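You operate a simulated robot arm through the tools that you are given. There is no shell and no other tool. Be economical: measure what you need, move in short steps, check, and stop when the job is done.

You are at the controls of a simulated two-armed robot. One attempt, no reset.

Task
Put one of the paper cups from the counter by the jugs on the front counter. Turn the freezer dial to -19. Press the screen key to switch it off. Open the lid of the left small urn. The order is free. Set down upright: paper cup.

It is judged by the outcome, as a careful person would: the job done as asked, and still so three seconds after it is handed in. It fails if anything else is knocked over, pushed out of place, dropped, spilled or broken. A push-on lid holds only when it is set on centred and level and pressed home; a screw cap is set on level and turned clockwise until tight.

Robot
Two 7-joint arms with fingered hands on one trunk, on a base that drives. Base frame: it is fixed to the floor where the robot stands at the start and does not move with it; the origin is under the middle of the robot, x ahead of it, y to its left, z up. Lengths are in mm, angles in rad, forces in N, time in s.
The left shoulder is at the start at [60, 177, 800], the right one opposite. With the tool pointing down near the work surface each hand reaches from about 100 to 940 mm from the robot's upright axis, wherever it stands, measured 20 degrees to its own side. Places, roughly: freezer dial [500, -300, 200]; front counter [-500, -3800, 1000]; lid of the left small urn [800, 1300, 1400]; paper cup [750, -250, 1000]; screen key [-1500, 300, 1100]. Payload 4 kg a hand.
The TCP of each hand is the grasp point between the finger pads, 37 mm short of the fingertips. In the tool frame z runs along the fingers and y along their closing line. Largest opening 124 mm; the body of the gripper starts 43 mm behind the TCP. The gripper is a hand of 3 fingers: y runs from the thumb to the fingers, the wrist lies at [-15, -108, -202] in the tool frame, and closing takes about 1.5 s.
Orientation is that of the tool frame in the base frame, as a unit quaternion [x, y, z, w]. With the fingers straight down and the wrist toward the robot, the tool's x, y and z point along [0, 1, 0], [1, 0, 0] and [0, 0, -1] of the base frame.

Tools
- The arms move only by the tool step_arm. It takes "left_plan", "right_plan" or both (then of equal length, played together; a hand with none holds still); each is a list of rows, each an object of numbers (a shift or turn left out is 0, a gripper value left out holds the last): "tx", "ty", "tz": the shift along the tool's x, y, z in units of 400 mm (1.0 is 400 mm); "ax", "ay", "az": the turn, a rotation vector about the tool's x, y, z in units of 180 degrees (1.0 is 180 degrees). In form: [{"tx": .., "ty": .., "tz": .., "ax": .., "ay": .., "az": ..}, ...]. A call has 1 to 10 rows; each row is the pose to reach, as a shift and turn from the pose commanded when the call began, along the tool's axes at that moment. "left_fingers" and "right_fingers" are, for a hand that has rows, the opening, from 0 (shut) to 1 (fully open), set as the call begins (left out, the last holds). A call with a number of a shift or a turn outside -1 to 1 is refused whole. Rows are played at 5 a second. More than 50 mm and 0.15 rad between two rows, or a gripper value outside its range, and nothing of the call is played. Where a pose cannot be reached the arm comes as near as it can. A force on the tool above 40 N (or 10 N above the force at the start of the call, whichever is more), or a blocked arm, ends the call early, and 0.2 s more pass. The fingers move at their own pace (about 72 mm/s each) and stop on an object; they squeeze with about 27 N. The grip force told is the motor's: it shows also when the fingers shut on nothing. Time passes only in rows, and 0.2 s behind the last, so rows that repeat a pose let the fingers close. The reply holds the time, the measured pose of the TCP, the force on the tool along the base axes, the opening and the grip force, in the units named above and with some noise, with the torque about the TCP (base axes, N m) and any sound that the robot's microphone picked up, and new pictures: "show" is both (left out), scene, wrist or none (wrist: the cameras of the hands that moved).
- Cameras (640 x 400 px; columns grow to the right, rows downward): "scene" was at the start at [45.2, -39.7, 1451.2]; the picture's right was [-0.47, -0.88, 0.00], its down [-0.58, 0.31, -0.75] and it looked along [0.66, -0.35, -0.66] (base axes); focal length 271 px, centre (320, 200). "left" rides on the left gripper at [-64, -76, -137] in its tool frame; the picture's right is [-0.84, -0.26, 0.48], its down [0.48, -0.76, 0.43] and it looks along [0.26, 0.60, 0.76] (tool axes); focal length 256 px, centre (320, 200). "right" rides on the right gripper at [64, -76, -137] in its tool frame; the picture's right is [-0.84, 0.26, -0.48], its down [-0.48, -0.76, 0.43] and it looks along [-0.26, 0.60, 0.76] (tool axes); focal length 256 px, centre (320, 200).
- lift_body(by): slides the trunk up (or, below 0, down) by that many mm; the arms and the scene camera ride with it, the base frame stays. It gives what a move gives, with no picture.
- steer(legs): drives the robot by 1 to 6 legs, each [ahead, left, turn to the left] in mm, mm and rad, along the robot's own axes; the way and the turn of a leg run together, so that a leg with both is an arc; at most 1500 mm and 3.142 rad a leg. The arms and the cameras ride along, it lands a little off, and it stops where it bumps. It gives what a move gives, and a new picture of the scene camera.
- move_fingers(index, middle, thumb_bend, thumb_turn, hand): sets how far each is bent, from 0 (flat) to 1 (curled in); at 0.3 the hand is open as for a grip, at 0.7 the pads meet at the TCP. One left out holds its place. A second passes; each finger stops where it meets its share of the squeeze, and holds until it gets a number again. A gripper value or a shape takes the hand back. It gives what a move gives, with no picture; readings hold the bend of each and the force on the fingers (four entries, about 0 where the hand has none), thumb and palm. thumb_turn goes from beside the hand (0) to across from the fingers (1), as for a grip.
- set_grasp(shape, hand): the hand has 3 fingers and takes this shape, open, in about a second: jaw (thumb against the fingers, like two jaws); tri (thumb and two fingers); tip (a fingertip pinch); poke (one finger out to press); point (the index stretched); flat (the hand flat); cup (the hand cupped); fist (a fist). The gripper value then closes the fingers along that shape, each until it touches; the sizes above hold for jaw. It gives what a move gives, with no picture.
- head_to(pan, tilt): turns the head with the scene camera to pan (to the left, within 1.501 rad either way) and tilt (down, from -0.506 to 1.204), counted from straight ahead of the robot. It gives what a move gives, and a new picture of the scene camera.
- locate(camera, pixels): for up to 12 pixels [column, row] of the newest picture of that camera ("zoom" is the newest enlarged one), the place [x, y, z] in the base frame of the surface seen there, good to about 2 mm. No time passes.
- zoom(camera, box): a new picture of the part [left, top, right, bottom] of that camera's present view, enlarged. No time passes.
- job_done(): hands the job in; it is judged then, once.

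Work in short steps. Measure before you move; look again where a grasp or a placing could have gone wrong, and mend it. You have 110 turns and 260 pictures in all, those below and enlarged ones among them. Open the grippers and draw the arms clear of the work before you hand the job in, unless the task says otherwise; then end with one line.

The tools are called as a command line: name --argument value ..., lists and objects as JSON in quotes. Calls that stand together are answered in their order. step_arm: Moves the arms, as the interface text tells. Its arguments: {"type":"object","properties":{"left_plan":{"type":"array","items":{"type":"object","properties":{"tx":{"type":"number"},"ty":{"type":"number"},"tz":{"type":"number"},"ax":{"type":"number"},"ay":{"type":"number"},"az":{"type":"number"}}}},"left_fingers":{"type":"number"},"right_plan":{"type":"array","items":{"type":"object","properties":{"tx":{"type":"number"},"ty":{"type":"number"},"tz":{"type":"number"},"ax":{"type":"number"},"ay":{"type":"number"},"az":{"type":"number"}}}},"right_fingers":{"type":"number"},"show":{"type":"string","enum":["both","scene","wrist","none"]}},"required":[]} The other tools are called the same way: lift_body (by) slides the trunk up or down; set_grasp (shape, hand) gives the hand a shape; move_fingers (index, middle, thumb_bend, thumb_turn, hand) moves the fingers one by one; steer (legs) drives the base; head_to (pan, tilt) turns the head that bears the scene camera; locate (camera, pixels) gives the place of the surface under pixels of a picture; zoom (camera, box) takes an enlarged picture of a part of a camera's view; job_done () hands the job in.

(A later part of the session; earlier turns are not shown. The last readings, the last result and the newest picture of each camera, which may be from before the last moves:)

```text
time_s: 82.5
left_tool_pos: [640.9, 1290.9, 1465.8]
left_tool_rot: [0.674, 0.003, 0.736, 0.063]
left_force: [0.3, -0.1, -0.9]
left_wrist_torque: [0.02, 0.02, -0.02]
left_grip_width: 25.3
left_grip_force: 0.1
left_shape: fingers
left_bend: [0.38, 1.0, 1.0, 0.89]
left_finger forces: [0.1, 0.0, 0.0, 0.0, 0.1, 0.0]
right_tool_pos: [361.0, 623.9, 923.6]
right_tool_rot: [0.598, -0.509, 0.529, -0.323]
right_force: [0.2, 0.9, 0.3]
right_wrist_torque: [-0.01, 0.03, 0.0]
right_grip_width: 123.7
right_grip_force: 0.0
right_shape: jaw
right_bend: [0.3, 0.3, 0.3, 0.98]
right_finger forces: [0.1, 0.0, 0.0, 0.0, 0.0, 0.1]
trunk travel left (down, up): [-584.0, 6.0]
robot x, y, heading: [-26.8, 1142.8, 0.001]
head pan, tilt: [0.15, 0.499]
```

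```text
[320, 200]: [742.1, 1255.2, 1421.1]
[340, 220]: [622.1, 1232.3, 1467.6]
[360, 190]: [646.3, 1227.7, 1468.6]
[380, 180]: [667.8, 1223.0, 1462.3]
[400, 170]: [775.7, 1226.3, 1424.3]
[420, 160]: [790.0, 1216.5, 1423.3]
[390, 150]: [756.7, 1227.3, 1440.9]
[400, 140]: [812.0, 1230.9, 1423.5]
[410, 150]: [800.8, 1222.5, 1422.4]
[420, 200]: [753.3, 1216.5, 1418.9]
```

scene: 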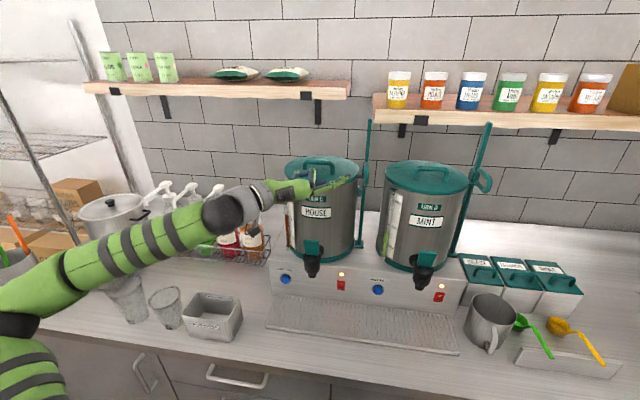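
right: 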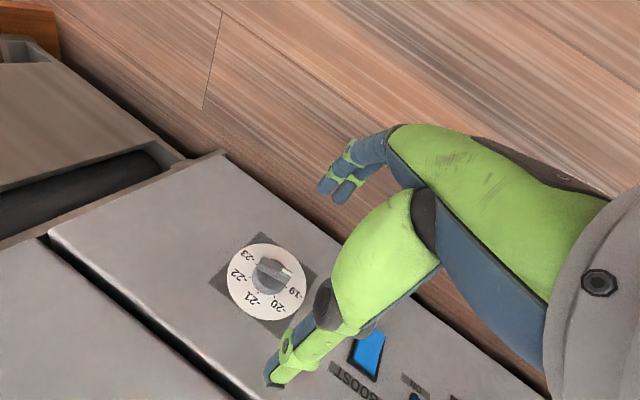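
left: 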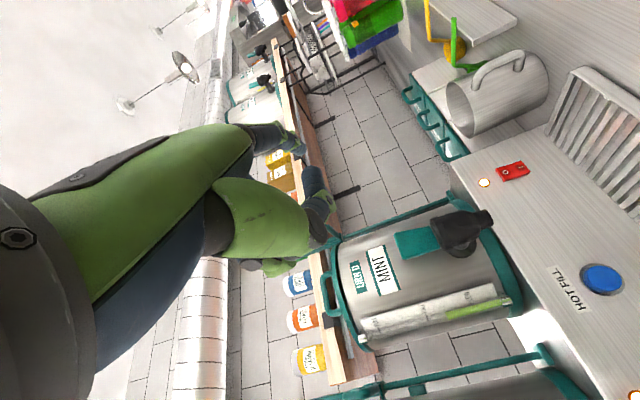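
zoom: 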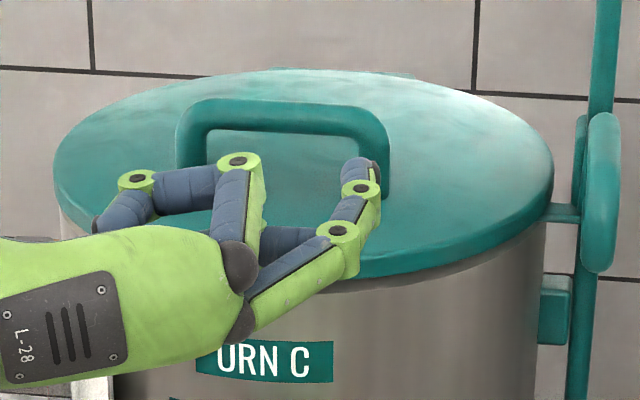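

The finger is 20 wide vertically here, tight for the 22 mm slot. Better: grip the two handle legs from outside (94 mm across) with thumb and index, closing line along y. I draw back 60 mm, take the tip shape, look down to check base clearance, and come nearer.

step_arm --left_plan '[{"tz": -0.1}, {"tz": -0.2}]' --show "none"

set_grasp --shape "tip" --hand "left"

head_to --pan 0.1 --tilt 1.2

```text
time_s: 83.1
left_tool_pos: [558.5, 1299.8, 1459.1]
left_tool_rot: [0.674, 0.003, 0.736, 0.063]
left_force: [0.0, 0.3, 0.0]
left_wrist_torque: [-0.02, 0.0, 0.02]
left_grip_width: 25.6
left_grip_force: 0.0
left_shape: fingers
left_bend: [0.38, 1.0, 1.0, 0.89]
left_finger forces: [0.0, 0.0, 0.1, 0.0, 0.0, 0.0]
right_tool_pos: [361.1, 623.4, 922.7]
right_tool_rot: [0.597, -0.509, 0.529, -0.323]
right_force: [0.2, 0.2, 0.6]
right_wrist_torque: [0.01, -0.03, 0.0]
right_grip_width: 123.8
right_grip_force: 0.0
right_shape: jaw
right_bend: [0.3, 0.3, 0.3, 0.98]
right_finger forces: [0.0, 0.1, 0.0, 0.0, 0.1, 0.1]
trunk travel left (down, up): [-584.0, 6.0]
robot x, y, heading: [-25.9, 1142.7, 0.004]
head pan, tilt: [0.15, 0.499]
```

```text
time_s: 84.0
left_tool_pos: [560.0, 1300.9, 1459.3]
left_tool_rot: [0.674, 0.003, 0.736, 0.062]
left_force: [0.7, 0.3, 0.3]
left_wrist_torque: [0.04, -0.05, 0.01]
left_grip_width: 123.8
left_grip_force: 0.0
left_shape: tip
left_bend: [0.31, 0.98, 0.3, 0.97]
left_finger forces: [0.0, 0.0, 0.1, 0.1, 0.0, 0.0]
right_tool_pos: [361.2, 623.6, 924.5]
right_tool_rot: [0.597, -0.509, 0.529, -0.323]
right_force: [0.1, -0.4, -0.6]
right_wrist_torque: [-0.02, 0.02, 0.01]
right_grip_width: 123.8
right_grip_force: 0.0
right_shape: jaw
right_bend: [0.3, 0.3, 0.3, 0.98]
right_finger forces: [0.0, 0.0, 0.1, 0.0, 0.0, 0.0]
trunk travel left (down, up): [-584.0, 6.0]
robot x, y, heading: [-25.9, 1141.9, 0.002]
head pan, tilt: [0.15, 0.499]
```

```text
time_s: 85.1
left_tool_pos: [557.9, 1299.1, 1459.4]
left_tool_rot: [0.674, 0.003, 0.736, 0.062]
left_force: [-0.2, -0.2, -0.5]
left_wrist_torque: [0.01, 0.02, 0.02]
left_grip_width: 123.6
left_grip_force: 0.1
left_shape: tip
left_bend: [0.31, 0.98, 0.3, 0.97]
left_finger forces: [0.0, 0.1, 0.0, 0.0, 0.0, 0.1]
right_tool_pos: [361.3, 623.3, 923.0]
right_tool_rot: [0.597, -0.509, 0.529, -0.324]
right_force: [0.6, -0.3, 0.2]
right_wrist_torque: [-0.01, -0.01, 0.03]
right_grip_width: 124.0
right_grip_force: 0.0
right_shape: jaw
right_bend: [0.3, 0.3, 0.3, 0.98]
right_finger forces: [0.0, 0.0, 0.0, 0.0, 0.0, 0.1]
trunk travel left (down, up): [-584.0, 6.0]
robot x, y, heading: [-29.0, 1142.5, 0.008]
head pan, tilt: [0.099, 1.201]
```

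scene: 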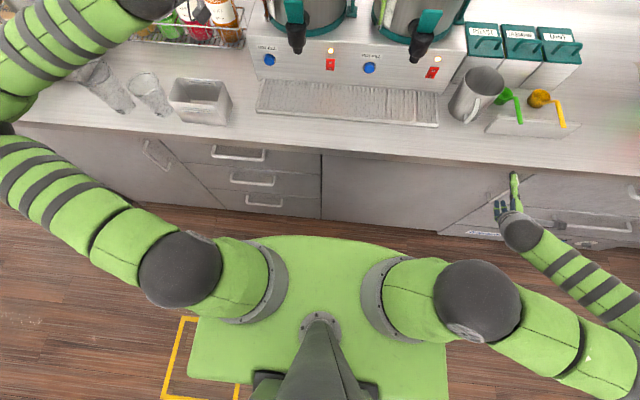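

Base front is ~320 ahead of the robot's centre, so x=+50 is safe against the cabinets at 485. I draw the right hand back 100 mm and drive 75 ahead, 40 left.

step_arm --right_plan '[{"tz": -0.1}, {"tz": -0.2}, {"tz": -0.3}]' --show "none"

steer --legs '[[75, 40, 0]]'

head_to --pan 0.1 --tilt 0.5

zoom --camera "scene" --box '[240, 120, 400, 220]'

```text
time_s: 85.9
left_tool_pos: [558.3, 1300.8, 1459.8]
left_tool_rot: [0.673, 0.003, 0.737, 0.063]
left_force: [-0.1, 0.4, 0.0]
left_wrist_torque: [-0.02, -0.01, -0.02]
left_grip_width: 124.0
left_grip_force: 0.0
left_shape: tip
left_bend: [0.31, 0.98, 0.3, 0.97]
left_finger forces: [0.0, 0.0, 0.0, 0.0, 0.0, 0.0]
right_tool_pos: [261.6, 595.1, 914.2]
right_tool_rot: [0.597, -0.508, 0.529, -0.324]
right_force: [-1.1, 0.1, -0.9]
right_wrist_torque: [-0.01, 0.02, 0.01]
right_grip_width: 123.9
right_grip_force: 0.1
right_shape: jaw
right_bend: [0.3, 0.3, 0.3, 0.98]
right_finger forces: [0.1, 0.1, 0.0, 0.0, 0.0, 0.0]
right hand out of reach, approached as far as the arm can: row 1, 2, 3
trunk travel left (down, up): [-584.0, 6.0]
robot x, y, heading: [-24.4, 1141.5, 0.005]
head pan, tilt: [0.099, 1.201]
```

```text
time_s: 87.0
left_tool_pos: [637.5, 1338.9, 1457.9]
left_tool_rot: [0.675, 0.001, 0.735, 0.065]
left_force: [-0.3, 0.5, 1.0]
left_wrist_torque: [0.02, -0.02, -0.02]
left_grip_width: 123.6
left_grip_force: 0.0
left_shape: tip
left_bend: [0.31, 0.98, 0.3, 0.97]
left_finger forces: [0.1, 0.1, 0.0, 0.1, 0.1, 0.0]
right_tool_pos: [336.1, 632.7, 913.7]
right_tool_rot: [0.596, -0.511, 0.53, -0.321]
right_force: [0.5, 0.1, -0.5]
right_wrist_torque: [-0.04, 0.03, -0.01]
right_grip_width: 123.7
right_grip_force: 0.1
right_shape: jaw
right_bend: [0.3, 0.3, 0.3, 0.98]
right_finger forces: [0.1, 0.0, 0.1, 0.0, 0.0, 0.0]
trunk travel left (down, up): [-584.0, 6.0]
robot x, y, heading: [54.8, 1182.5, -0.001]
head pan, tilt: [0.099, 1.201]
```

scene: 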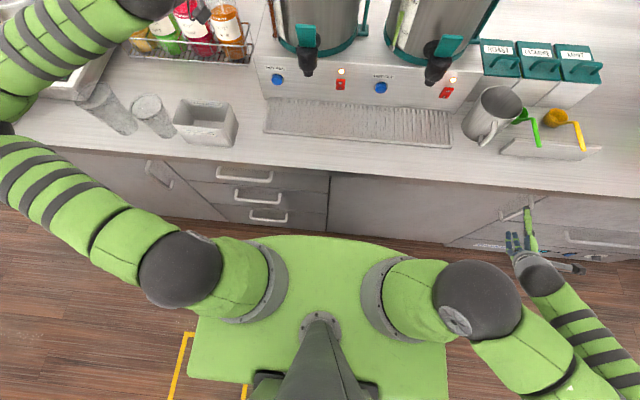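

```text
time_s: 88.0
left_tool_pos: [635.9, 1335.7, 1459.3]
left_tool_rot: [0.674, 0.001, 0.736, 0.065]
left_force: [-0.2, 0.0, 0.6]
left_wrist_torque: [0.0, -0.01, -0.03]
left_grip_width: 123.6
left_grip_force: 0.1
left_shape: tip
left_bend: [0.31, 0.98, 0.3, 0.97]
left_finger forces: [0.0, 0.0, 0.1, 0.0, 0.0, 0.0]
right_tool_pos: [336.4, 632.8, 915.2]
right_tool_rot: [0.596, -0.51, 0.53, -0.322]
right_force: [-0.3, -0.5, 0.2]
right_wrist_torque: [-0.01, 0.01, 0.02]
right_grip_width: 123.7
right_grip_force: 0.0
right_shape: jaw
right_bend: [0.3, 0.3, 0.3, 0.98]
right_finger forces: [0.0, 0.0, 0.0, 0.0, 0.0, 0.0]
trunk travel left (down, up): [-584.0, 6.0]
robot x, y, heading: [49.9, 1180.1, 0.002]
head pan, tilt: [0.099, 0.499]
```

scene: 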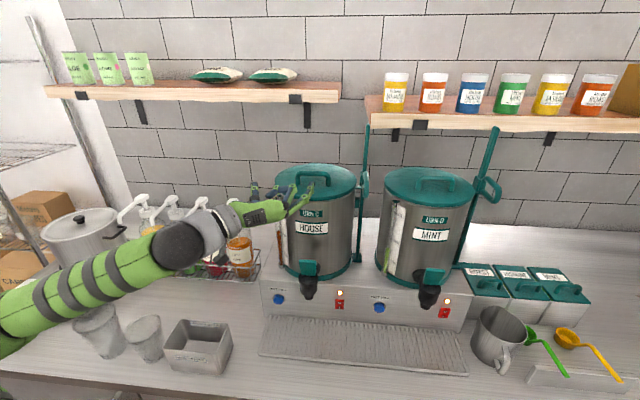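

```text
4.00 times, centred on (320, 170) of scene
```

zoom: 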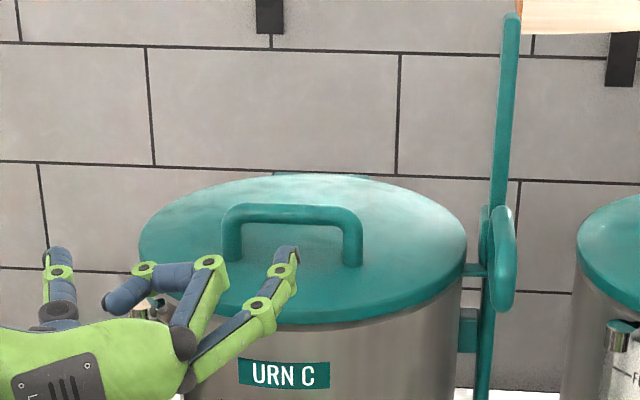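

Thumb is at zoom (60,255) and index tip at (287,252). I measure them against the handle legs.

locate --camera "zoom" --pixels '[[285, 250], [287, 262], [270, 285], [58, 252], [60, 272], [232, 215], [352, 220], [230, 250], [352, 255], [290, 212], [205, 270], [145, 270]]'

```text
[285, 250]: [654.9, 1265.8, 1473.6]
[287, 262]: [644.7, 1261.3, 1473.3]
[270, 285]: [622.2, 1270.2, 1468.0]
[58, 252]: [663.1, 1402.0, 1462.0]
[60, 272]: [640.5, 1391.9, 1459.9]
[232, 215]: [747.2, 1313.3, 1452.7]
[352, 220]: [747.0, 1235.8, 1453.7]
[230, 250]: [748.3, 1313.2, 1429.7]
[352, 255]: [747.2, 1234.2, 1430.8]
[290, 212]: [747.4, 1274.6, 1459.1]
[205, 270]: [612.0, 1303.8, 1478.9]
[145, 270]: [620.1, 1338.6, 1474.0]
```

Legs: (747,1313) and (747,1235), z 1425–1459. I shift the hand by (98,-59,-18) and level its roll by 5°: first sideways and down, then forward.

step_arm --left_plan '[{"tx": -0.03, "ty": 0.071, "tz": 0.004, "az": 0.014}, {"tx": -0.059, "ty": 0.142, "tz": 0.008, "az": 0.028}, {"tx": -0.066, "ty": 0.135, "tz": 0.09, "az": 0.028}, {"tx": -0.072, "ty": 0.128, "tz": 0.17, "az": 0.028}, {"tx": -0.079, "ty": 0.121, "tz": 0.251, "az": 0.028}]' --show "none"

zoom --camera "scene" --box '[240, 120, 400, 220]'

locate --camera "zoom" --pixels '[[290, 212], [232, 215], [352, 220], [380, 230], [375, 240], [200, 235], [190, 235], [205, 240]]'

```text
time_s: 89.2
left_tool_pos: [733.4, 1277.0, 1436.3]
left_tool_rot: [0.673, -0.028, 0.739, 0.032]
left_force: [0.0, 0.8, 0.6]
left_wrist_torque: [-0.01, 0.0, -0.04]
left_grip_width: 123.8
left_grip_force: 0.1
left_shape: tip
left_bend: [0.31, 0.98, 0.3, 0.98]
left_finger forces: [0.1, 0.0, 0.1, 0.0, 0.1, 0.0]
right_tool_pos: [337.1, 633.1, 913.6]
right_tool_rot: [0.597, -0.51, 0.529, -0.322]
right_force: [-0.1, -0.2, 0.9]
right_wrist_torque: [0.04, -0.04, 0.01]
right_grip_width: 123.8
right_grip_force: 0.0
right_shape: jaw
right_bend: [0.3, 0.3, 0.3, 0.98]
right_finger forces: [0.0, 0.0, 0.0, 0.1, 0.0, 0.1]
trunk travel left (down, up): [-584.0, 6.0]
robot x, y, heading: [50.8, 1181.1, -0.003]
head pan, tilt: [0.099, 0.499]
```

```text
4.00 times, centred on (320, 170) of scene
```

zoom: 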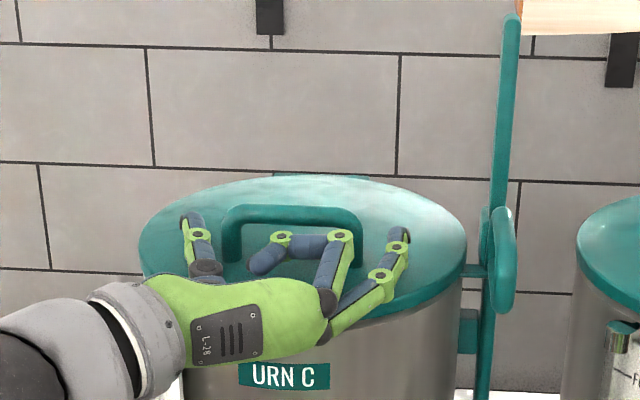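

```text
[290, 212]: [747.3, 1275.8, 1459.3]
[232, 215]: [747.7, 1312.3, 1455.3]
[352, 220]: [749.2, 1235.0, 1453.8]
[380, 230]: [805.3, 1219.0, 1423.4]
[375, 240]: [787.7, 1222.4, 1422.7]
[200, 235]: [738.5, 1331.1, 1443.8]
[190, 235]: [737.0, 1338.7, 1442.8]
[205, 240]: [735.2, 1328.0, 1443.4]
```

Thumb and index straddle the handle. I close on the legs.

step_arm --left_plan '[{"tx": 0}, {"tx": 0}, {"tx": 0}, {"tx": 0}, {"tx": 0}]' --left_fingers 0.3 --show "none"

zoom --camera "scene" --box '[240, 120, 400, 220]'

```text
time_s: 90.5
left_tool_pos: [733.8, 1279.2, 1437.3]
left_tool_rot: [0.673, -0.028, 0.739, 0.031]
left_force: [-0.3, 5.9, 0.0]
left_wrist_torque: [0.0, 0.05, 0.67]
left_grip_width: 89.9
left_grip_force: 26.8
left_shape: tip
left_bend: [0.36, 1.0, 0.4, 0.99]
left_finger forces: [27.6, 0.0, 0.1, 0.1, 32.2, 0.0]
right_tool_pos: [335.3, 632.6, 915.7]
right_tool_rot: [0.596, -0.51, 0.53, -0.323]
right_force: [-0.2, -0.4, -0.4]
right_wrist_torque: [-0.02, -0.01, -0.03]
right_grip_width: 123.9
right_grip_force: 0.0
right_shape: jaw
right_bend: [0.3, 0.3, 0.3, 0.98]
right_finger forces: [0.1, 0.1, 0.0, 0.0, 0.0, 0.0]
trunk travel left (down, up): [-584.0, 6.0]
robot x, y, heading: [49.7, 1182.5, 0.0]
head pan, tilt: [0.099, 0.499]
```

```text
4.00 times, centred on (320, 170) of scene
```

zoom: 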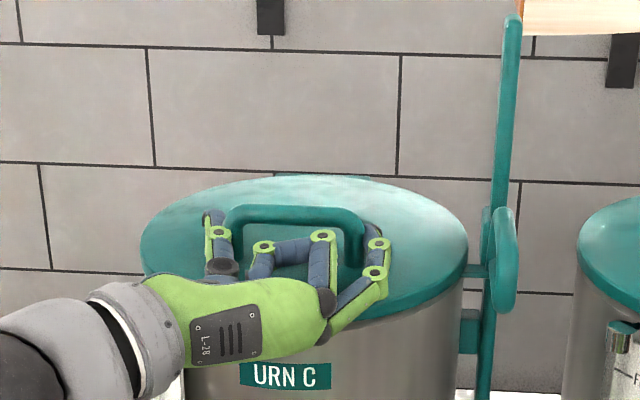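

Grip is firm (27 N each). I lift along an arc about the rear hinge (x≈935, z≈1406): 40°, with the hand pitching half as much.

step_arm --left_plan '[{"tx": 0.0365, "ty": -0.0008, "tz": 0.0134, "ay": 0.0139}, {"tx": 0.0746, "ty": -0.0019, "tz": 0.0297, "ay": 0.0278}, {"tx": 0.1096, "ty": -0.0033, "tz": 0.05, "ay": 0.0417}, {"tx": 0.143, "ty": -0.0049, "tz": 0.0724, "ay": 0.0556}, {"tx": 0.174, "ty": -0.0069, "tz": 0.0988, "ay": 0.0694}, {"tx": 0.2026, "ty": -0.0091, "tz": 0.1278, "ay": 0.0833}, {"tx": 0.229, "ty": -0.0115, "tz": 0.159, "ay": 0.0972}, {"tx": 0.2525, "ty": -0.0141, "tz": 0.1925, "ay": 0.1111}]' --show "scene"

zoom --camera "scene" --box '[240, 100, 400, 220]'

```text
time_s: 92.2
left_tool_pos: [803.3, 1276.8, 1545.5]
left_tool_rot: [0.535, -0.022, 0.844, 0.037]
left_force: [0.1, -0.3, 0.8]
left_wrist_torque: [-0.01, -0.02, 0.03]
left_grip_width: 66.7
left_grip_force: 27.3
left_shape: tip
left_bend: [0.54, 1.0, 0.52, 1.0]
left_finger forces: [0.1, 0.0, 0.1, 0.0, 0.0, 0.0]
right_tool_pos: [335.0, 633.7, 914.9]
right_tool_rot: [0.596, -0.511, 0.53, -0.322]
right_force: [0.7, 0.5, 0.0]
right_wrist_torque: [0.01, 0.02, 0.0]
right_grip_width: 123.6
right_grip_force: 0.1
right_shape: jaw
right_bend: [0.3, 0.3, 0.3, 0.98]
right_finger forces: [0.0, 0.0, 0.1, 0.0, 0.0, 0.0]
trunk travel left (down, up): [-584.0, 6.0]
robot x, y, heading: [50.6, 1186.1, 0.008]
head pan, tilt: [0.099, 0.499]
```

scene: 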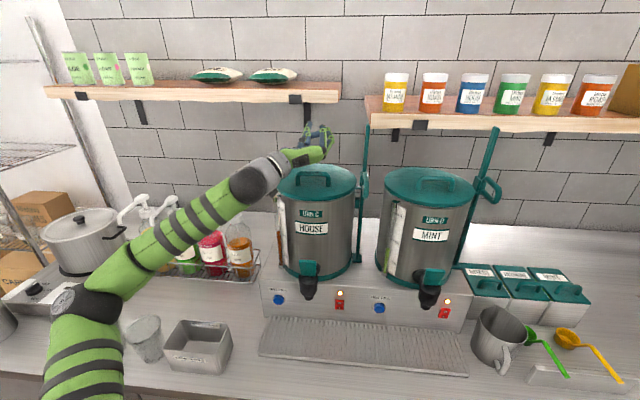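

```text
3.33 times, centred on (320, 160) of scene
```

zoom: 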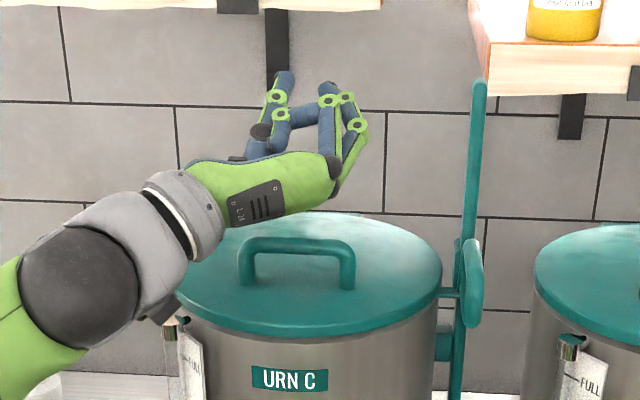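

The fingers slipped off: my hand pitch was the wrong way (as the front edge rises, a hand above the plate must pitch down). New plan: hook a straight index under the bar with the palm above (tool y down), lift part way, then push the underside with the other hand. I back off and roll the left hand to tool y down.

step_arm --left_plan '[{"tx": 0.0093, "ty": 0.0028, "tz": -0.0315, "ax": -0.008, "ay": -0.0118, "az": 0.0446}, {"tx": 0.0186, "ty": 0.0056, "tz": -0.063, "ax": -0.016, "ay": -0.0236, "az": 0.0892}, {"tx": 0.0279, "ty": 0.0084, "tz": -0.0945, "ax": -0.0239, "ay": -0.0353, "az": 0.1338}, {"tx": 0.0372, "ty": 0.0112, "tz": -0.126, "ax": -0.0319, "ay": -0.0471, "az": 0.1784}, {"tx": 0.0465, "ty": 0.014, "tz": -0.1575, "ax": -0.0399, "ay": -0.0589, "az": 0.223}, {"tx": 0.0558, "ty": 0.0168, "tz": -0.189, "ax": -0.0479, "ay": -0.0707, "az": 0.2676}, {"tx": 0.0651, "ty": 0.0196, "tz": -0.2205, "ax": -0.0559, "ay": -0.0825, "az": 0.3122}, {"tx": 0.0744, "ty": 0.0224, "tz": -0.252, "ax": -0.0638, "ay": -0.0942, "az": 0.3568}, {"tx": 0.0837, "ty": 0.0252, "tz": -0.2835, "ax": -0.0718, "ay": -0.106, "az": 0.4014}, {"tx": 0.093, "ty": 0.028, "tz": -0.315, "ax": -0.0798, "ay": -0.1178, "az": 0.446}]' --left_fingers 1.0 --show "scene"

```text
time_s: 93.8
left_tool_pos: [743.7, 1312.2, 1507.3]
left_tool_rot: [0.601, -0.285, 0.702, -0.254]
left_force: [-9.4, -0.6, 18.1]
left_wrist_torque: [-0.9, 0.21, -0.44]
left_grip_width: 121.7
left_grip_force: 0.0
left_shape: tip
left_bend: [0.37, 0.98, 0.3, 0.98]
left_finger forces: [20.4, 0.1, 0.0, 0.0, 0.1, 0.1]
left hand out of reach, approached as far as the arm can: row 7
right_tool_pos: [334.3, 633.3, 915.4]
right_tool_rot: [0.596, -0.509, 0.53, -0.323]
right_force: [0.2, 0.0, -0.6]
right_wrist_torque: [0.0, 0.01, -0.05]
right_grip_width: 124.2
right_grip_force: 0.1
right_shape: jaw
right_bend: [0.3, 0.3, 0.3, 0.98]
right_finger forces: [0.0, 0.0, 0.0, 0.0, 0.0, 0.0]
trunk travel left (down, up): [-584.0, 6.0]
robot x, y, heading: [49.3, 1182.4, 0.008]
head pan, tilt: [0.099, 0.499]
stopped in row 7 (left hand): the force on the tool passed its limit at 68 N (the readings are from after the stop); the commanded pose is now the measured one
```

scene: 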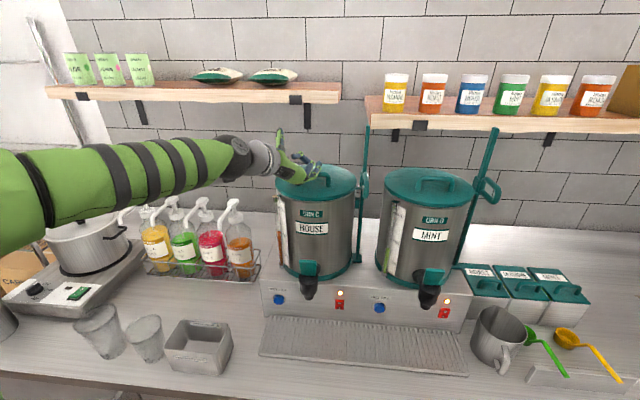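

The index touched the handle while rolling (I had not gone high enough). I lift away up and back.

step_arm --left_plan '[{"tx": 0.05, "ty": -0.045}, {"tx": 0.1, "ty": -0.09, "tz": -0.07}, {"tx": 0.138, "ty": -0.109, "tz": -0.17}, {"tx": 0.138, "ty": -0.109, "tz": -0.25}]' --show "scene"

zoom --camera "scene" --box '[240, 120, 400, 220]'

```text
time_s: 94.7
left_tool_pos: [736.3, 1369.3, 1459.6]
left_tool_rot: [0.673, -0.271, 0.637, -0.261]
left_force: [-10.1, 2.7, 38.2]
left_wrist_torque: [-1.4, -0.01, -0.36]
left_grip_width: 114.6
left_grip_force: 0.1
left_shape: tip
left_bend: [0.45, 0.98, 0.3, 0.98]
left_finger forces: [38.7, 0.0, 0.0, 0.0, 0.0, 0.1]
left hand out of reach, approached as far as the arm can: row 3
right_tool_pos: [335.3, 633.8, 916.6]
right_tool_rot: [0.595, -0.509, 0.531, -0.324]
right_force: [-1.4, 0.0, 0.5]
right_wrist_torque: [-0.01, -0.04, 0.0]
right_grip_width: 123.7
right_grip_force: 0.0
right_shape: jaw
right_bend: [0.3, 0.3, 0.3, 0.98]
right_finger forces: [0.0, 0.1, 0.0, 0.0, 0.0, 0.1]
trunk travel left (down, up): [-584.0, 6.0]
robot x, y, heading: [49.8, 1184.6, 0.003]
head pan, tilt: [0.099, 0.499]
stopped in row 4 (left hand): the force on the tool passed its limit at 120 N (the readings are from after the stop); the commanded pose is now the measured one
```

scene: 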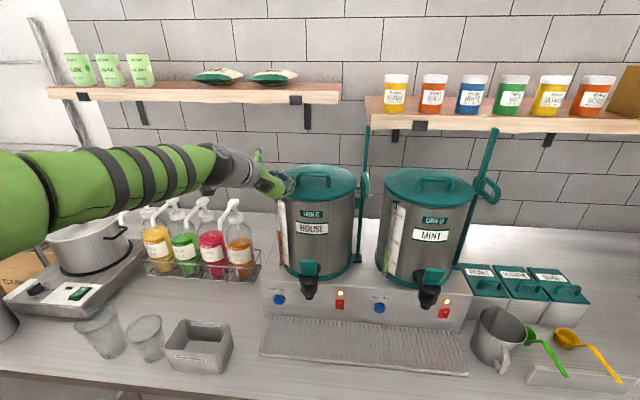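

```text
4.00 times, centred on (320, 170) of scene
```

zoom: 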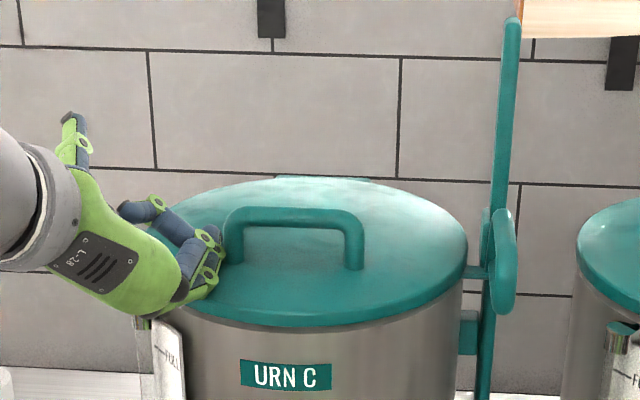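

The arm's limit pushed the finger down onto the lid (38 N). I curl the index in to release it, and raise the trunk the last 6 mm.

move_fingers --hand "left" --index 0.8

lift_body --by 6

zoom --camera "scene" --box '[240, 120, 400, 220]'

```text
time_s: 95.7
left_tool_pos: [739.4, 1367.1, 1451.1]
left_tool_rot: [0.676, -0.277, 0.632, -0.26]
left_force: [0.4, -0.7, 1.1]
left_wrist_torque: [-0.01, 0.01, -0.01]
left_grip_width: 43.7
left_grip_force: 0.0
left_shape: fingers
left_bend: [0.8, 0.98, 0.3, 0.98]
left_finger forces: [0.1, 0.0, 0.0, 0.0, 0.1, 0.1]
right_tool_pos: [336.4, 633.4, 915.1]
right_tool_rot: [0.597, -0.51, 0.529, -0.323]
right_force: [-0.8, 0.1, 0.3]
right_wrist_torque: [-0.03, 0.0, -0.03]
right_grip_width: 124.0
right_grip_force: 0.0
right_shape: jaw
right_bend: [0.3, 0.3, 0.3, 0.98]
right_finger forces: [0.1, 0.0, 0.0, 0.0, 0.0, 0.1]
trunk travel left (down, up): [-584.0, 6.0]
robot x, y, heading: [53.4, 1182.2, 0.003]
head pan, tilt: [0.099, 0.499]
```

```text
time_s: 96.3
left_tool_pos: [739.0, 1367.4, 1457.7]
left_tool_rot: [0.675, -0.276, 0.633, -0.259]
left_force: [0.4, -0.6, -0.3]
left_wrist_torque: [-0.01, -0.03, 0.01]
left_grip_width: 43.8
left_grip_force: 0.0
left_shape: fingers
left_bend: [0.8, 0.98, 0.3, 0.98]
left_finger forces: [0.1, 0.1, 0.0, 0.0, 0.1, 0.0]
right_tool_pos: [335.8, 634.5, 921.2]
right_tool_rot: [0.597, -0.509, 0.529, -0.323]
right_force: [-0.1, -0.7, 0.5]
right_wrist_torque: [0.0, 0.0, 0.0]
right_grip_width: 123.5
right_grip_force: 0.0
right_shape: jaw
right_bend: [0.3, 0.3, 0.3, 0.98]
right_finger forces: [0.0, 0.1, 0.0, 0.1, 0.1, 0.1]
trunk travel left (down, up): [-590.0, 0.0]
robot x, y, heading: [49.4, 1183.4, 0.0]
head pan, tilt: [0.099, 0.499]
```

```text
4.00 times, centred on (320, 170) of scene
```

zoom: 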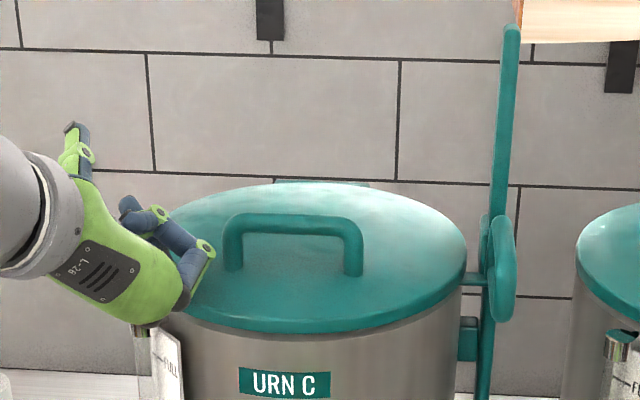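

Free again. New two-handed plan: the right hand (tool y left) grips the legs and lifts ~15–20°, then the left hand, flat and palm-below, pushes the underside of the lid all the way. I back the left hand off while rolling it back, and raise/roll the right hand.

step_arm --left_plan '[{"tz": -0.045, "az": -0.045}, {"tz": -0.09, "az": -0.09}, {"tz": -0.135, "az": -0.135}, {"tz": -0.18, "az": -0.18}, {"tz": -0.225, "az": -0.225}, {"tz": -0.27, "az": -0.27}, {"tz": -0.315, "az": -0.315}, {"tz": -0.36, "az": -0.36}, {"tz": -0.405, "az": -0.405}, {"tz": -0.45, "az": -0.45}]' --right_plan '[{"tx": -0.001, "ty": -0.0965, "tz": -0.0264, "ax": 0.0024, "ay": -0.0076, "az": 0.0455}, {"tx": -0.002, "ty": -0.193, "tz": -0.0528, "ax": 0.0048, "ay": -0.0152, "az": 0.091}, {"tx": -0.004, "ty": -0.2895, "tz": -0.0792, "ax": 0.0072, "ay": -0.0229, "az": 0.1366}, {"tx": -0.005, "ty": -0.386, "tz": -0.1056, "ax": 0.0096, "ay": -0.0305, "az": 0.1822}, {"tx": -0.006, "ty": -0.4825, "tz": -0.132, "ax": 0.012, "ay": -0.0381, "az": 0.2277}, {"tx": -0.0075, "ty": -0.579, "tz": -0.1584, "ax": 0.0143, "ay": -0.0457, "az": 0.2733}, {"tx": -0.009, "ty": -0.6755, "tz": -0.1848, "ax": 0.0167, "ay": -0.0533, "az": 0.3188}, {"tx": -0.01, "ty": -0.772, "tz": -0.2112, "ax": 0.0191, "ay": -0.061, "az": 0.3644}, {"tx": -0.011, "ty": -0.8685, "tz": -0.2376, "ax": 0.0215, "ay": -0.0686, "az": 0.41}, {"tx": -0.0125, "ty": -0.965, "tz": -0.264, "ax": 0.0239, "ay": -0.0762, "az": 0.4555}]' --show "scene"

```text
time_s: 98.5
left_tool_pos: [559.3, 1366.4, 1467.7]
left_tool_rot: [0.692, 0.23, 0.65, 0.214]
left_force: [0.0, 0.0, 0.2]
left_wrist_torque: [0.03, 0.04, -0.01]
left_grip_width: 43.6
left_grip_force: 0.0
left_shape: fingers
left_bend: [0.8, 0.98, 0.3, 0.98]
left_finger forces: [0.1, 0.1, 0.0, 0.1, 0.0, 0.1]
right_tool_pos: [336.2, 761.9, 1298.5]
right_tool_rot: [-0.159, 0.717, -0.136, 0.665]
right_force: [0.4, -0.6, 0.0]
right_wrist_torque: [0.01, -0.03, 0.02]
right_grip_width: 124.0
right_grip_force: 0.0
right_shape: jaw
right_bend: [0.3, 0.3, 0.3, 0.98]
right_finger forces: [0.1, 0.0, 0.0, 0.0, 0.0, 0.0]
right hand out of reach, approached as far as the arm can: row 1, 2, 3, 4, 5, 6
trunk travel left (down, up): [-590.0, 0.0]
robot x, y, heading: [49.7, 1185.8, 0.002]
head pan, tilt: [0.099, 0.499]
```

scene: 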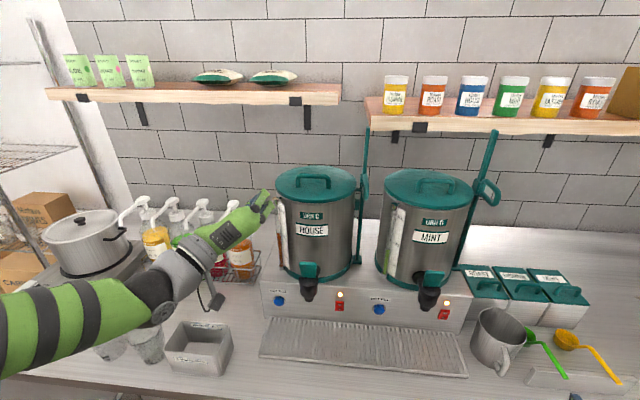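

Both went well. I continue: left to palm-below (tool y up) waiting lower-left of the lid, right rolling level and moving three quarters of the way to the handle.

step_arm --left_plan '[{"tx": -0.0192, "ty": -0.0124, "tz": -0.0036, "az": -0.0295}, {"tx": -0.0384, "ty": -0.0248, "tz": -0.0072, "az": -0.059}, {"tx": -0.0576, "ty": -0.0372, "tz": -0.0108, "az": -0.0885}, {"tx": -0.0768, "ty": -0.0496, "tz": -0.0144, "az": -0.118}, {"tx": -0.096, "ty": -0.062, "tz": -0.018, "az": -0.1475}, {"tx": -0.1152, "ty": -0.0744, "tz": -0.0216, "az": -0.177}, {"tx": -0.1344, "ty": -0.0868, "tz": -0.0252, "az": -0.2065}, {"tx": -0.1536, "ty": -0.0992, "tz": -0.0288, "az": -0.236}, {"tx": -0.1728, "ty": -0.1116, "tz": -0.0324, "az": -0.2655}, {"tx": -0.192, "ty": -0.124, "tz": -0.036, "az": -0.295}]' --right_plan '[{"tx": -0.071, "ty": 0.0727, "tz": 0.0503, "az": 0.0133}, {"tx": -0.142, "ty": 0.1455, "tz": 0.1005, "az": 0.0266}, {"tx": -0.213, "ty": 0.2182, "tz": 0.1508, "az": 0.04}, {"tx": -0.284, "ty": 0.291, "tz": 0.201, "az": 0.0532}, {"tx": -0.355, "ty": 0.3637, "tz": 0.2513, "az": 0.0665}, {"tx": -0.426, "ty": 0.4365, "tz": 0.3015, "az": 0.08}, {"tx": -0.497, "ty": 0.5092, "tz": 0.3518, "az": 0.0931}, {"tx": -0.568, "ty": 0.582, "tz": 0.402, "az": 0.1064}, {"tx": -0.639, "ty": 0.6547, "tz": 0.4523, "az": 0.12}, {"tx": -0.71, "ty": 0.7275, "tz": 0.5025, "az": 0.133}]' --show "none"

set_grasp --shape "tip" --hand "right"

set_grasp --shape "flat" --hand "left"

zoom --camera "scene" --box '[200, 120, 440, 270]'

```text
time_s: 100.7
left_tool_pos: [601.8, 1347.3, 1393.4]
left_tool_rot: [0.517, 0.515, 0.486, 0.481]
left_force: [0.3, 1.1, -0.1]
left_wrist_torque: [-0.01, -0.01, 0.01]
left_grip_width: 43.8
left_grip_force: 0.1
left_shape: fingers
left_bend: [0.8, 0.98, 0.3, 0.98]
left_finger forces: [0.0, 0.0, 0.0, 0.1, 0.0, 0.0]
left hand out of reach, approached as far as the arm can: row 3, 4, 5, 6, 7, 8, 9, 10
right_tool_pos: [547.2, 1143.7, 1424.9]
right_tool_rot: [-0.008, 0.735, 0.003, 0.678]
right_force: [1.0, 0.2, 0.3]
right_wrist_torque: [0.01, -0.02, -0.01]
right_grip_width: 123.7
right_grip_force: 0.0
right_shape: jaw
right_bend: [0.3, 0.3, 0.3, 0.98]
right_finger forces: [0.1, 0.0, 0.0, 0.0, 0.0, 0.0]
right hand out of reach, approached as far as the arm can: row 2, 3, 4, 5, 6, 7, 8
trunk travel left (down, up): [-590.0, 0.0]
robot x, y, heading: [48.5, 1181.6, 0.003]
head pan, tilt: [0.099, 0.499]
```

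```text
time_s: 101.6
left_tool_pos: [601.1, 1348.2, 1393.4]
left_tool_rot: [0.517, 0.515, 0.486, 0.481]
left_force: [0.0, 0.1, 0.3]
left_wrist_torque: [-0.02, -0.03, 0.01]
left_grip_width: 43.7
left_grip_force: 0.1
left_shape: fingers
left_bend: [0.8, 0.98, 0.3, 0.98]
left_finger forces: [0.0, 0.0, 0.0, 0.1, 0.0, 0.1]
right_tool_pos: [544.3, 1143.2, 1424.9]
right_tool_rot: [-0.007, 0.735, 0.004, 0.678]
right_force: [0.0, -0.6, 0.7]
right_wrist_torque: [0.01, -0.01, -0.01]
right_grip_width: 123.5
right_grip_force: 0.2
right_shape: tip
right_bend: [0.31, 0.98, 0.3, 0.98]
right_finger forces: [0.1, 0.0, 0.0, 0.1, 0.0, 0.0]
trunk travel left (down, up): [-590.0, 0.0]
robot x, y, heading: [49.4, 1181.9, -0.0]
head pan, tilt: [0.099, 0.499]
```

```text
time_s: 102.5
left_tool_pos: [600.5, 1347.4, 1393.9]
left_tool_rot: [0.518, 0.514, 0.486, 0.481]
left_force: [-0.1, 0.2, -0.8]
left_wrist_torque: [0.02, 0.03, -0.01]
left_grip_width: 118.1
left_grip_force: 0.0
left_shape: flat
left_bend: [0.0, 0.0, 0.96, 0.0]
left_finger forces: [0.0, 0.0, 0.1, 0.0, 0.0, 0.1]
right_tool_pos: [545.2, 1142.4, 1425.0]
right_tool_rot: [-0.007, 0.735, 0.004, 0.678]
right_force: [-0.2, -0.1, -0.4]
right_wrist_torque: [-0.04, -0.01, 0.02]
right_grip_width: 123.8
right_grip_force: 0.1
right_shape: tip
right_bend: [0.31, 0.98, 0.3, 0.98]
right_finger forces: [0.0, 0.1, 0.0, 0.0, 0.0, 0.0]
trunk travel left (down, up): [-590.0, 0.0]
robot x, y, heading: [53.8, 1182.8, -0.0]
head pan, tilt: [0.099, 0.499]
```

```text
2.67 times, centred on (320, 195) of scene
```

zoom: 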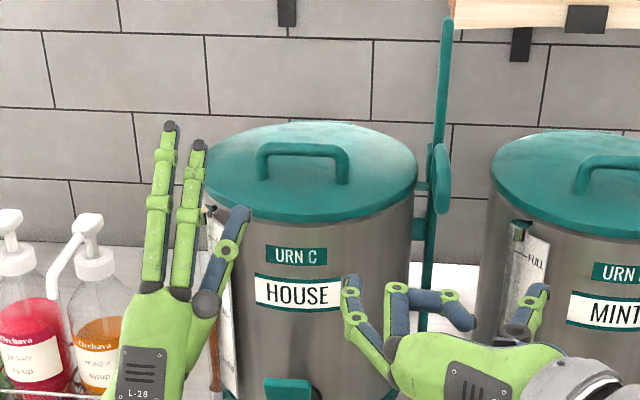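

The right hand is level, at (545,1142,1425); its grip pose should be TCP (734,1272,1442). I shift the left hand 70 mm left out of the way and bring the right hand onto the handle.

step_arm --left_plan '[{"tx": 0.06}, {"tx": 0.12}, {"tx": 0.175}, {"tx": 0.175}, {"tx": 0.175}, {"tx": 0.175}, {"tx": 0.175}]' --right_plan '[{"tx": -0.02, "ty": 0.08, "tz": 0.03}, {"tx": -0.04, "ty": 0.16, "tz": 0.08}, {"tx": -0.06, "ty": 0.24, "tz": 0.15}, {"tx": -0.081, "ty": 0.321, "tz": 0.237}, {"tx": -0.081, "ty": 0.32, "tz": 0.32}, {"tx": -0.08, "ty": 0.318, "tz": 0.4}, {"tx": -0.08, "ty": 0.317, "tz": 0.4725}]' --show "none"

zoom --camera "scene" --box '[240, 120, 400, 220]'

```text
time_s: 104.1
left_tool_pos: [605.7, 1421.2, 1392.8]
left_tool_rot: [0.518, 0.515, 0.485, 0.481]
left_force: [0.6, 0.7, 0.1]
left_wrist_torque: [0.02, 0.04, -0.04]
left_grip_width: 118.2
left_grip_force: 0.1
left_shape: flat
left_bend: [0.0, 0.0, 0.96, 0.0]
left_finger forces: [0.1, 0.0, 0.0, 0.0, 0.0, 0.0]
left hand out of reach, approached as far as the arm can: row 1, 2, 3, 4, 5, 6, 7
right_tool_pos: [732.8, 1274.1, 1440.3]
right_tool_rot: [-0.008, 0.735, 0.003, 0.678]
right_force: [0.1, 0.2, -0.9]
right_wrist_torque: [-0.03, 0.0, -0.03]
right_grip_width: 123.9
right_grip_force: 0.0
right_shape: tip
right_bend: [0.31, 0.98, 0.3, 0.98]
right_finger forces: [0.0, 0.1, 0.0, 0.0, 0.0, 0.0]
trunk travel left (down, up): [-590.0, 0.0]
robot x, y, heading: [48.3, 1177.3, 0.004]
head pan, tilt: [0.099, 0.499]
```

```text
4.00 times, centred on (320, 170) of scene
```

zoom: 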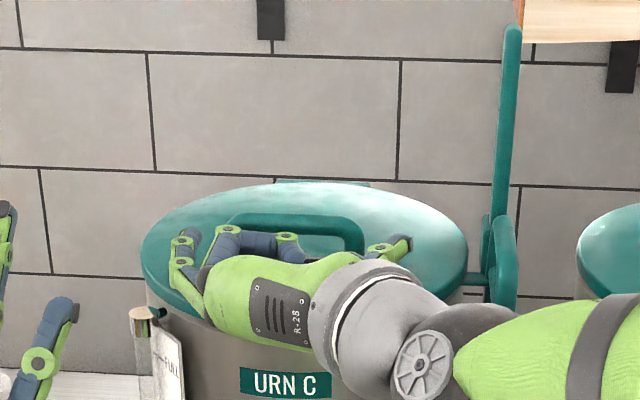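

The right hand straddles the handle exactly. I close, hold, then lift 20° along the hinge arc with the hand pitching down.

step_arm --right_plan '[{"tx": 0}, {"tx": 0}, {"tx": 0}, {"tx": 0}, {"tx": 0}, {"tx": -0.034, "tz": 0.004, "ay": 0.011}, {"tx": -0.068, "tz": 0.011, "ay": 0.022}, {"tx": -0.1015, "tz": 0.02, "ay": 0.033}, {"tx": -0.1336, "tz": 0.031, "ay": 0.044}, {"tx": -0.1656, "tz": 0.044, "ay": 0.0556}]' --right_fingers 0.3 --show "none"

zoom --camera "scene" --box '[240, 120, 400, 220]'

```text
time_s: 106.3
left_tool_pos: [604.7, 1418.9, 1394.2]
left_tool_rot: [0.518, 0.514, 0.486, 0.482]
left_force: [-0.6, -0.8, -0.4]
left_wrist_torque: [-0.01, -0.01, 0.03]
left_grip_width: 117.9
left_grip_force: 0.0
left_shape: flat
left_bend: [0.0, 0.0, 0.96, 0.0]
left_finger forces: [0.0, 0.0, 0.0, 0.1, 0.0, 0.0]
right_tool_pos: [753.4, 1273.1, 1504.5]
right_tool_rot: [-0.006, 0.791, 0.004, 0.611]
right_force: [-10.5, -6.9, 5.3]
right_wrist_torque: [-0.38, 0.02, -1.2]
right_grip_width: 87.2
right_grip_force: 26.7
right_shape: tip
right_bend: [0.37, 1.0, 0.46, 0.99]
right_finger forces: [27.7, 0.0, 0.0, 0.0, 38.7, 0.1]
trunk travel left (down, up): [-590.0, 0.0]
robot x, y, heading: [51.4, 1182.5, -0.004]
head pan, tilt: [0.099, 0.499]
```

```text
4.00 times, centred on (320, 170) of scene
```

zoom: 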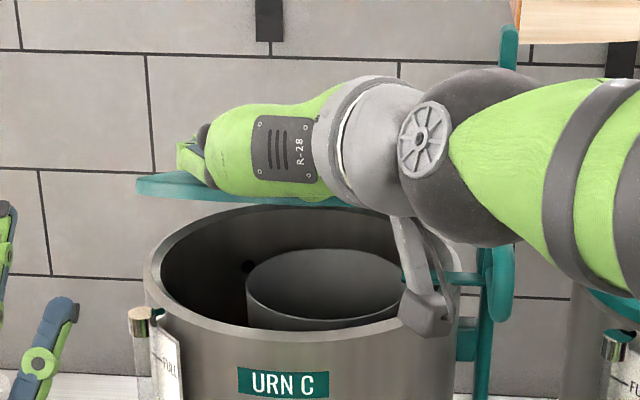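

The lid is lifted about 20° and held firmly (the urn's inside is visible). Now I shape the left hand (two fingers forward, thumb curled), pitch it 16° down and bring its fingertips just below the lid's front edge.

move_fingers --hand "left" --index 0.31 --middle 0.31 --thumb_bend 1.0 --thumb_turn 0.9

step_arm --left_plan '[{"tx": -0.08, "ty": -0.01, "ax": 0.03}, {"tx": -0.16, "ty": -0.02, "ax": 0.06}, {"tx": -0.2375, "ty": -0.027, "ax": 0.089}, {"tx": -0.2375, "ty": -0.027, "tz": 0.0945, "ax": 0.089}]' --show "none"

zoom --camera "scene" --box '[240, 120, 400, 220]'

```text
time_s: 107.3
left_tool_pos: [604.5, 1419.0, 1394.4]
left_tool_rot: [0.518, 0.514, 0.486, 0.481]
left_force: [-0.2, -0.6, -0.6]
left_wrist_torque: [-0.02, 0.02, 0.0]
left_grip_width: 14.7
left_grip_force: 0.1
left_shape: fingers
left_bend: [0.31, 0.31, 1.0, 0.92]
left_finger forces: [0.0, 0.0, 0.0, 0.0, 0.1, 0.0]
right_tool_pos: [754.5, 1272.5, 1506.1]
right_tool_rot: [-0.007, 0.79, 0.002, 0.613]
right_force: [-10.3, -8.6, 5.8]
right_wrist_torque: [-0.36, 0.02, -1.23]
right_grip_width: 87.0
right_grip_force: 27.6
right_shape: tip
right_bend: [0.38, 1.0, 0.46, 0.99]
right_finger forces: [26.8, 0.0, 0.1, 0.1, 40.2, 0.0]
trunk travel left (down, up): [-590.0, 0.0]
robot x, y, heading: [47.0, 1182.5, 0.002]
head pan, tilt: [0.099, 0.499]
```

```text
time_s: 108.3
left_tool_pos: [643.2, 1325.0, 1382.6]
left_tool_rot: [0.58, 0.577, 0.41, 0.404]
left_force: [0.4, 0.0, 0.3]
left_wrist_torque: [0.01, 0.02, 0.02]
left_grip_width: 14.5
left_grip_force: 0.1
left_shape: fingers
left_bend: [0.31, 0.31, 1.0, 0.92]
left_finger forces: [0.0, 0.0, 0.0, 0.1, 0.0, 0.0]
left hand out of reach, approached as far as the arm can: row 1
right_tool_pos: [753.9, 1274.2, 1505.8]
right_tool_rot: [-0.007, 0.79, 0.003, 0.613]
right_force: [-9.2, -5.8, 4.4]
right_wrist_torque: [-0.3, -0.05, -1.22]
right_grip_width: 87.0
right_grip_force: 27.0
right_shape: tip
right_bend: [0.38, 1.0, 0.46, 0.99]
right_finger forces: [28.2, 0.1, 0.0, 0.0, 37.8, 0.0]
trunk travel left (down, up): [-590.0, 0.0]
robot x, y, heading: [49.1, 1186.7, 0.006]
head pan, tilt: [0.099, 0.499]
```

```text
4.00 times, centred on (320, 170) of scene
```

zoom: 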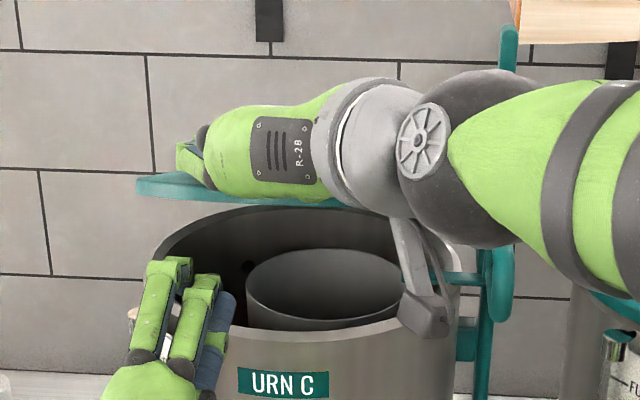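

The left fingertips are below the lid edge. I move them forward under the lid and up to contact.

step_arm --left_plan '[{"ty": 0.03, "tz": 0.056}, {"ty": 0.0935, "tz": 0.1125}, {"ty": 0.112, "tz": 0.112}, {"ty": 0.13, "tz": 0.1116}]' --show "none"

zoom --camera "scene" --box '[240, 120, 400, 220]'

```text
time_s: 109.3
left_tool_pos: [701.6, 1325.6, 1412.9]
left_tool_rot: [0.58, 0.578, 0.409, 0.402]
left_force: [-12.0, 0.8, -15.9]
left_wrist_torque: [-0.19, -0.58, 0.13]
left_grip_width: 14.7
left_grip_force: 10.5
left_shape: fingers
left_bend: [0.31, 0.37, 1.0, 0.92]
left_finger forces: [0.0, 19.9, 0.0, 0.0, 0.1, 0.0]
right_tool_pos: [756.9, 1272.8, 1506.7]
right_tool_rot: [-0.005, 0.789, 0.003, 0.614]
right_force: [8.8, -2.8, 20.8]
right_wrist_torque: [-0.01, -0.43, -1.08]
right_grip_width: 87.2
right_grip_force: 26.5
right_shape: tip
right_bend: [0.38, 1.0, 0.46, 1.0]
right_finger forces: [31.6, 0.1, 0.0, 0.1, 32.7, 0.1]
trunk travel left (down, up): [-590.0, 0.0]
robot x, y, heading: [54.0, 1183.0, 0.001]
head pan, tilt: [0.099, 0.499]
```

```text
4.00 times, centred on (320, 170) of scene
```

zoom: 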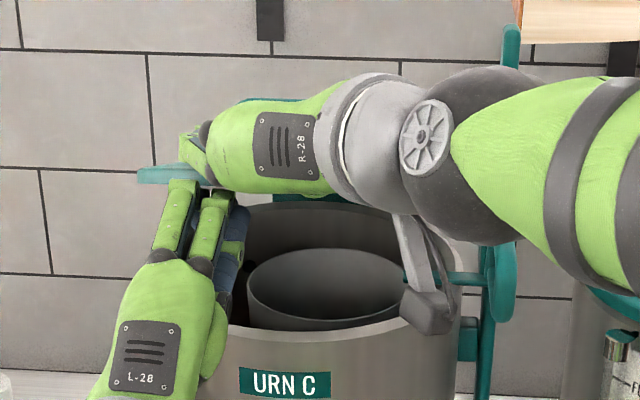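

The left fingers carry the lid (20 N). I open the right hand and draw it straight back.

step_arm --right_plan '[{"tx": 0}, {"tx": 0}, {"tx": 0}, {"tz": -0.08}, {"tz": -0.16}, {"tz": -0.26}, {"tz": -0.36}, {"tz": -0.46}]' --right_fingers 1.0 --show "scene"

zoom --camera "scene" --box '[240, 120, 400, 220]'

```text
time_s: 111.1
left_tool_pos: [703.0, 1323.6, 1414.7]
left_tool_rot: [0.579, 0.578, 0.411, 0.404]
left_force: [-0.1, -0.1, -0.1]
left_wrist_torque: [0.01, -0.02, 0.04]
left_grip_width: 14.7
left_grip_force: 0.0
left_shape: fingers
left_bend: [0.31, 0.31, 1.0, 0.92]
left_finger forces: [0.0, 0.0, 0.1, 0.1, 0.1, 0.0]
right_tool_pos: [577.9, 1273.3, 1550.8]
right_tool_rot: [-0.006, 0.792, 0.002, 0.61]
right_force: [-3.7, 3.4, 1.3]
right_wrist_torque: [-0.12, -0.02, -0.36]
right_grip_width: 124.0
right_grip_force: 0.1
right_shape: tip
right_bend: [0.31, 0.98, 0.3, 0.98]
right_finger forces: [0.1, 0.0, 0.0, 0.1, 0.1, 0.1]
trunk travel left (down, up): [-590.0, 0.0]
robot x, y, heading: [54.5, 1181.9, 0.0]
head pan, tilt: [0.099, 0.499]
```

scene: 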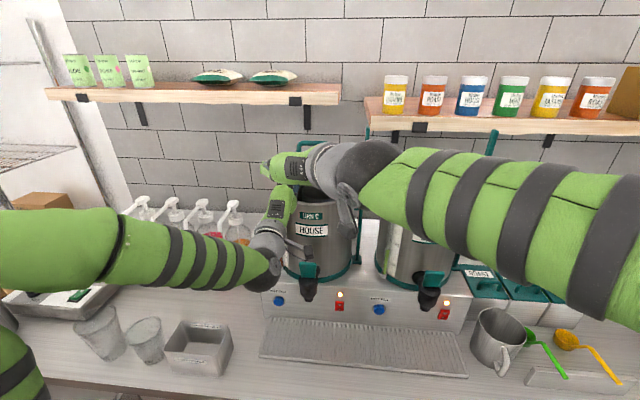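

```text
4.00 times, centred on (320, 170) of scene
```

zoom: 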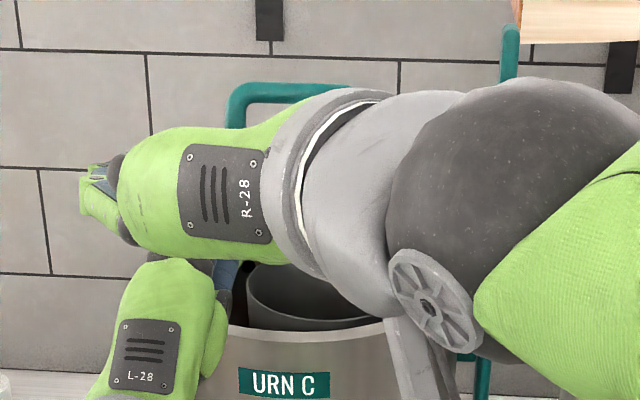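

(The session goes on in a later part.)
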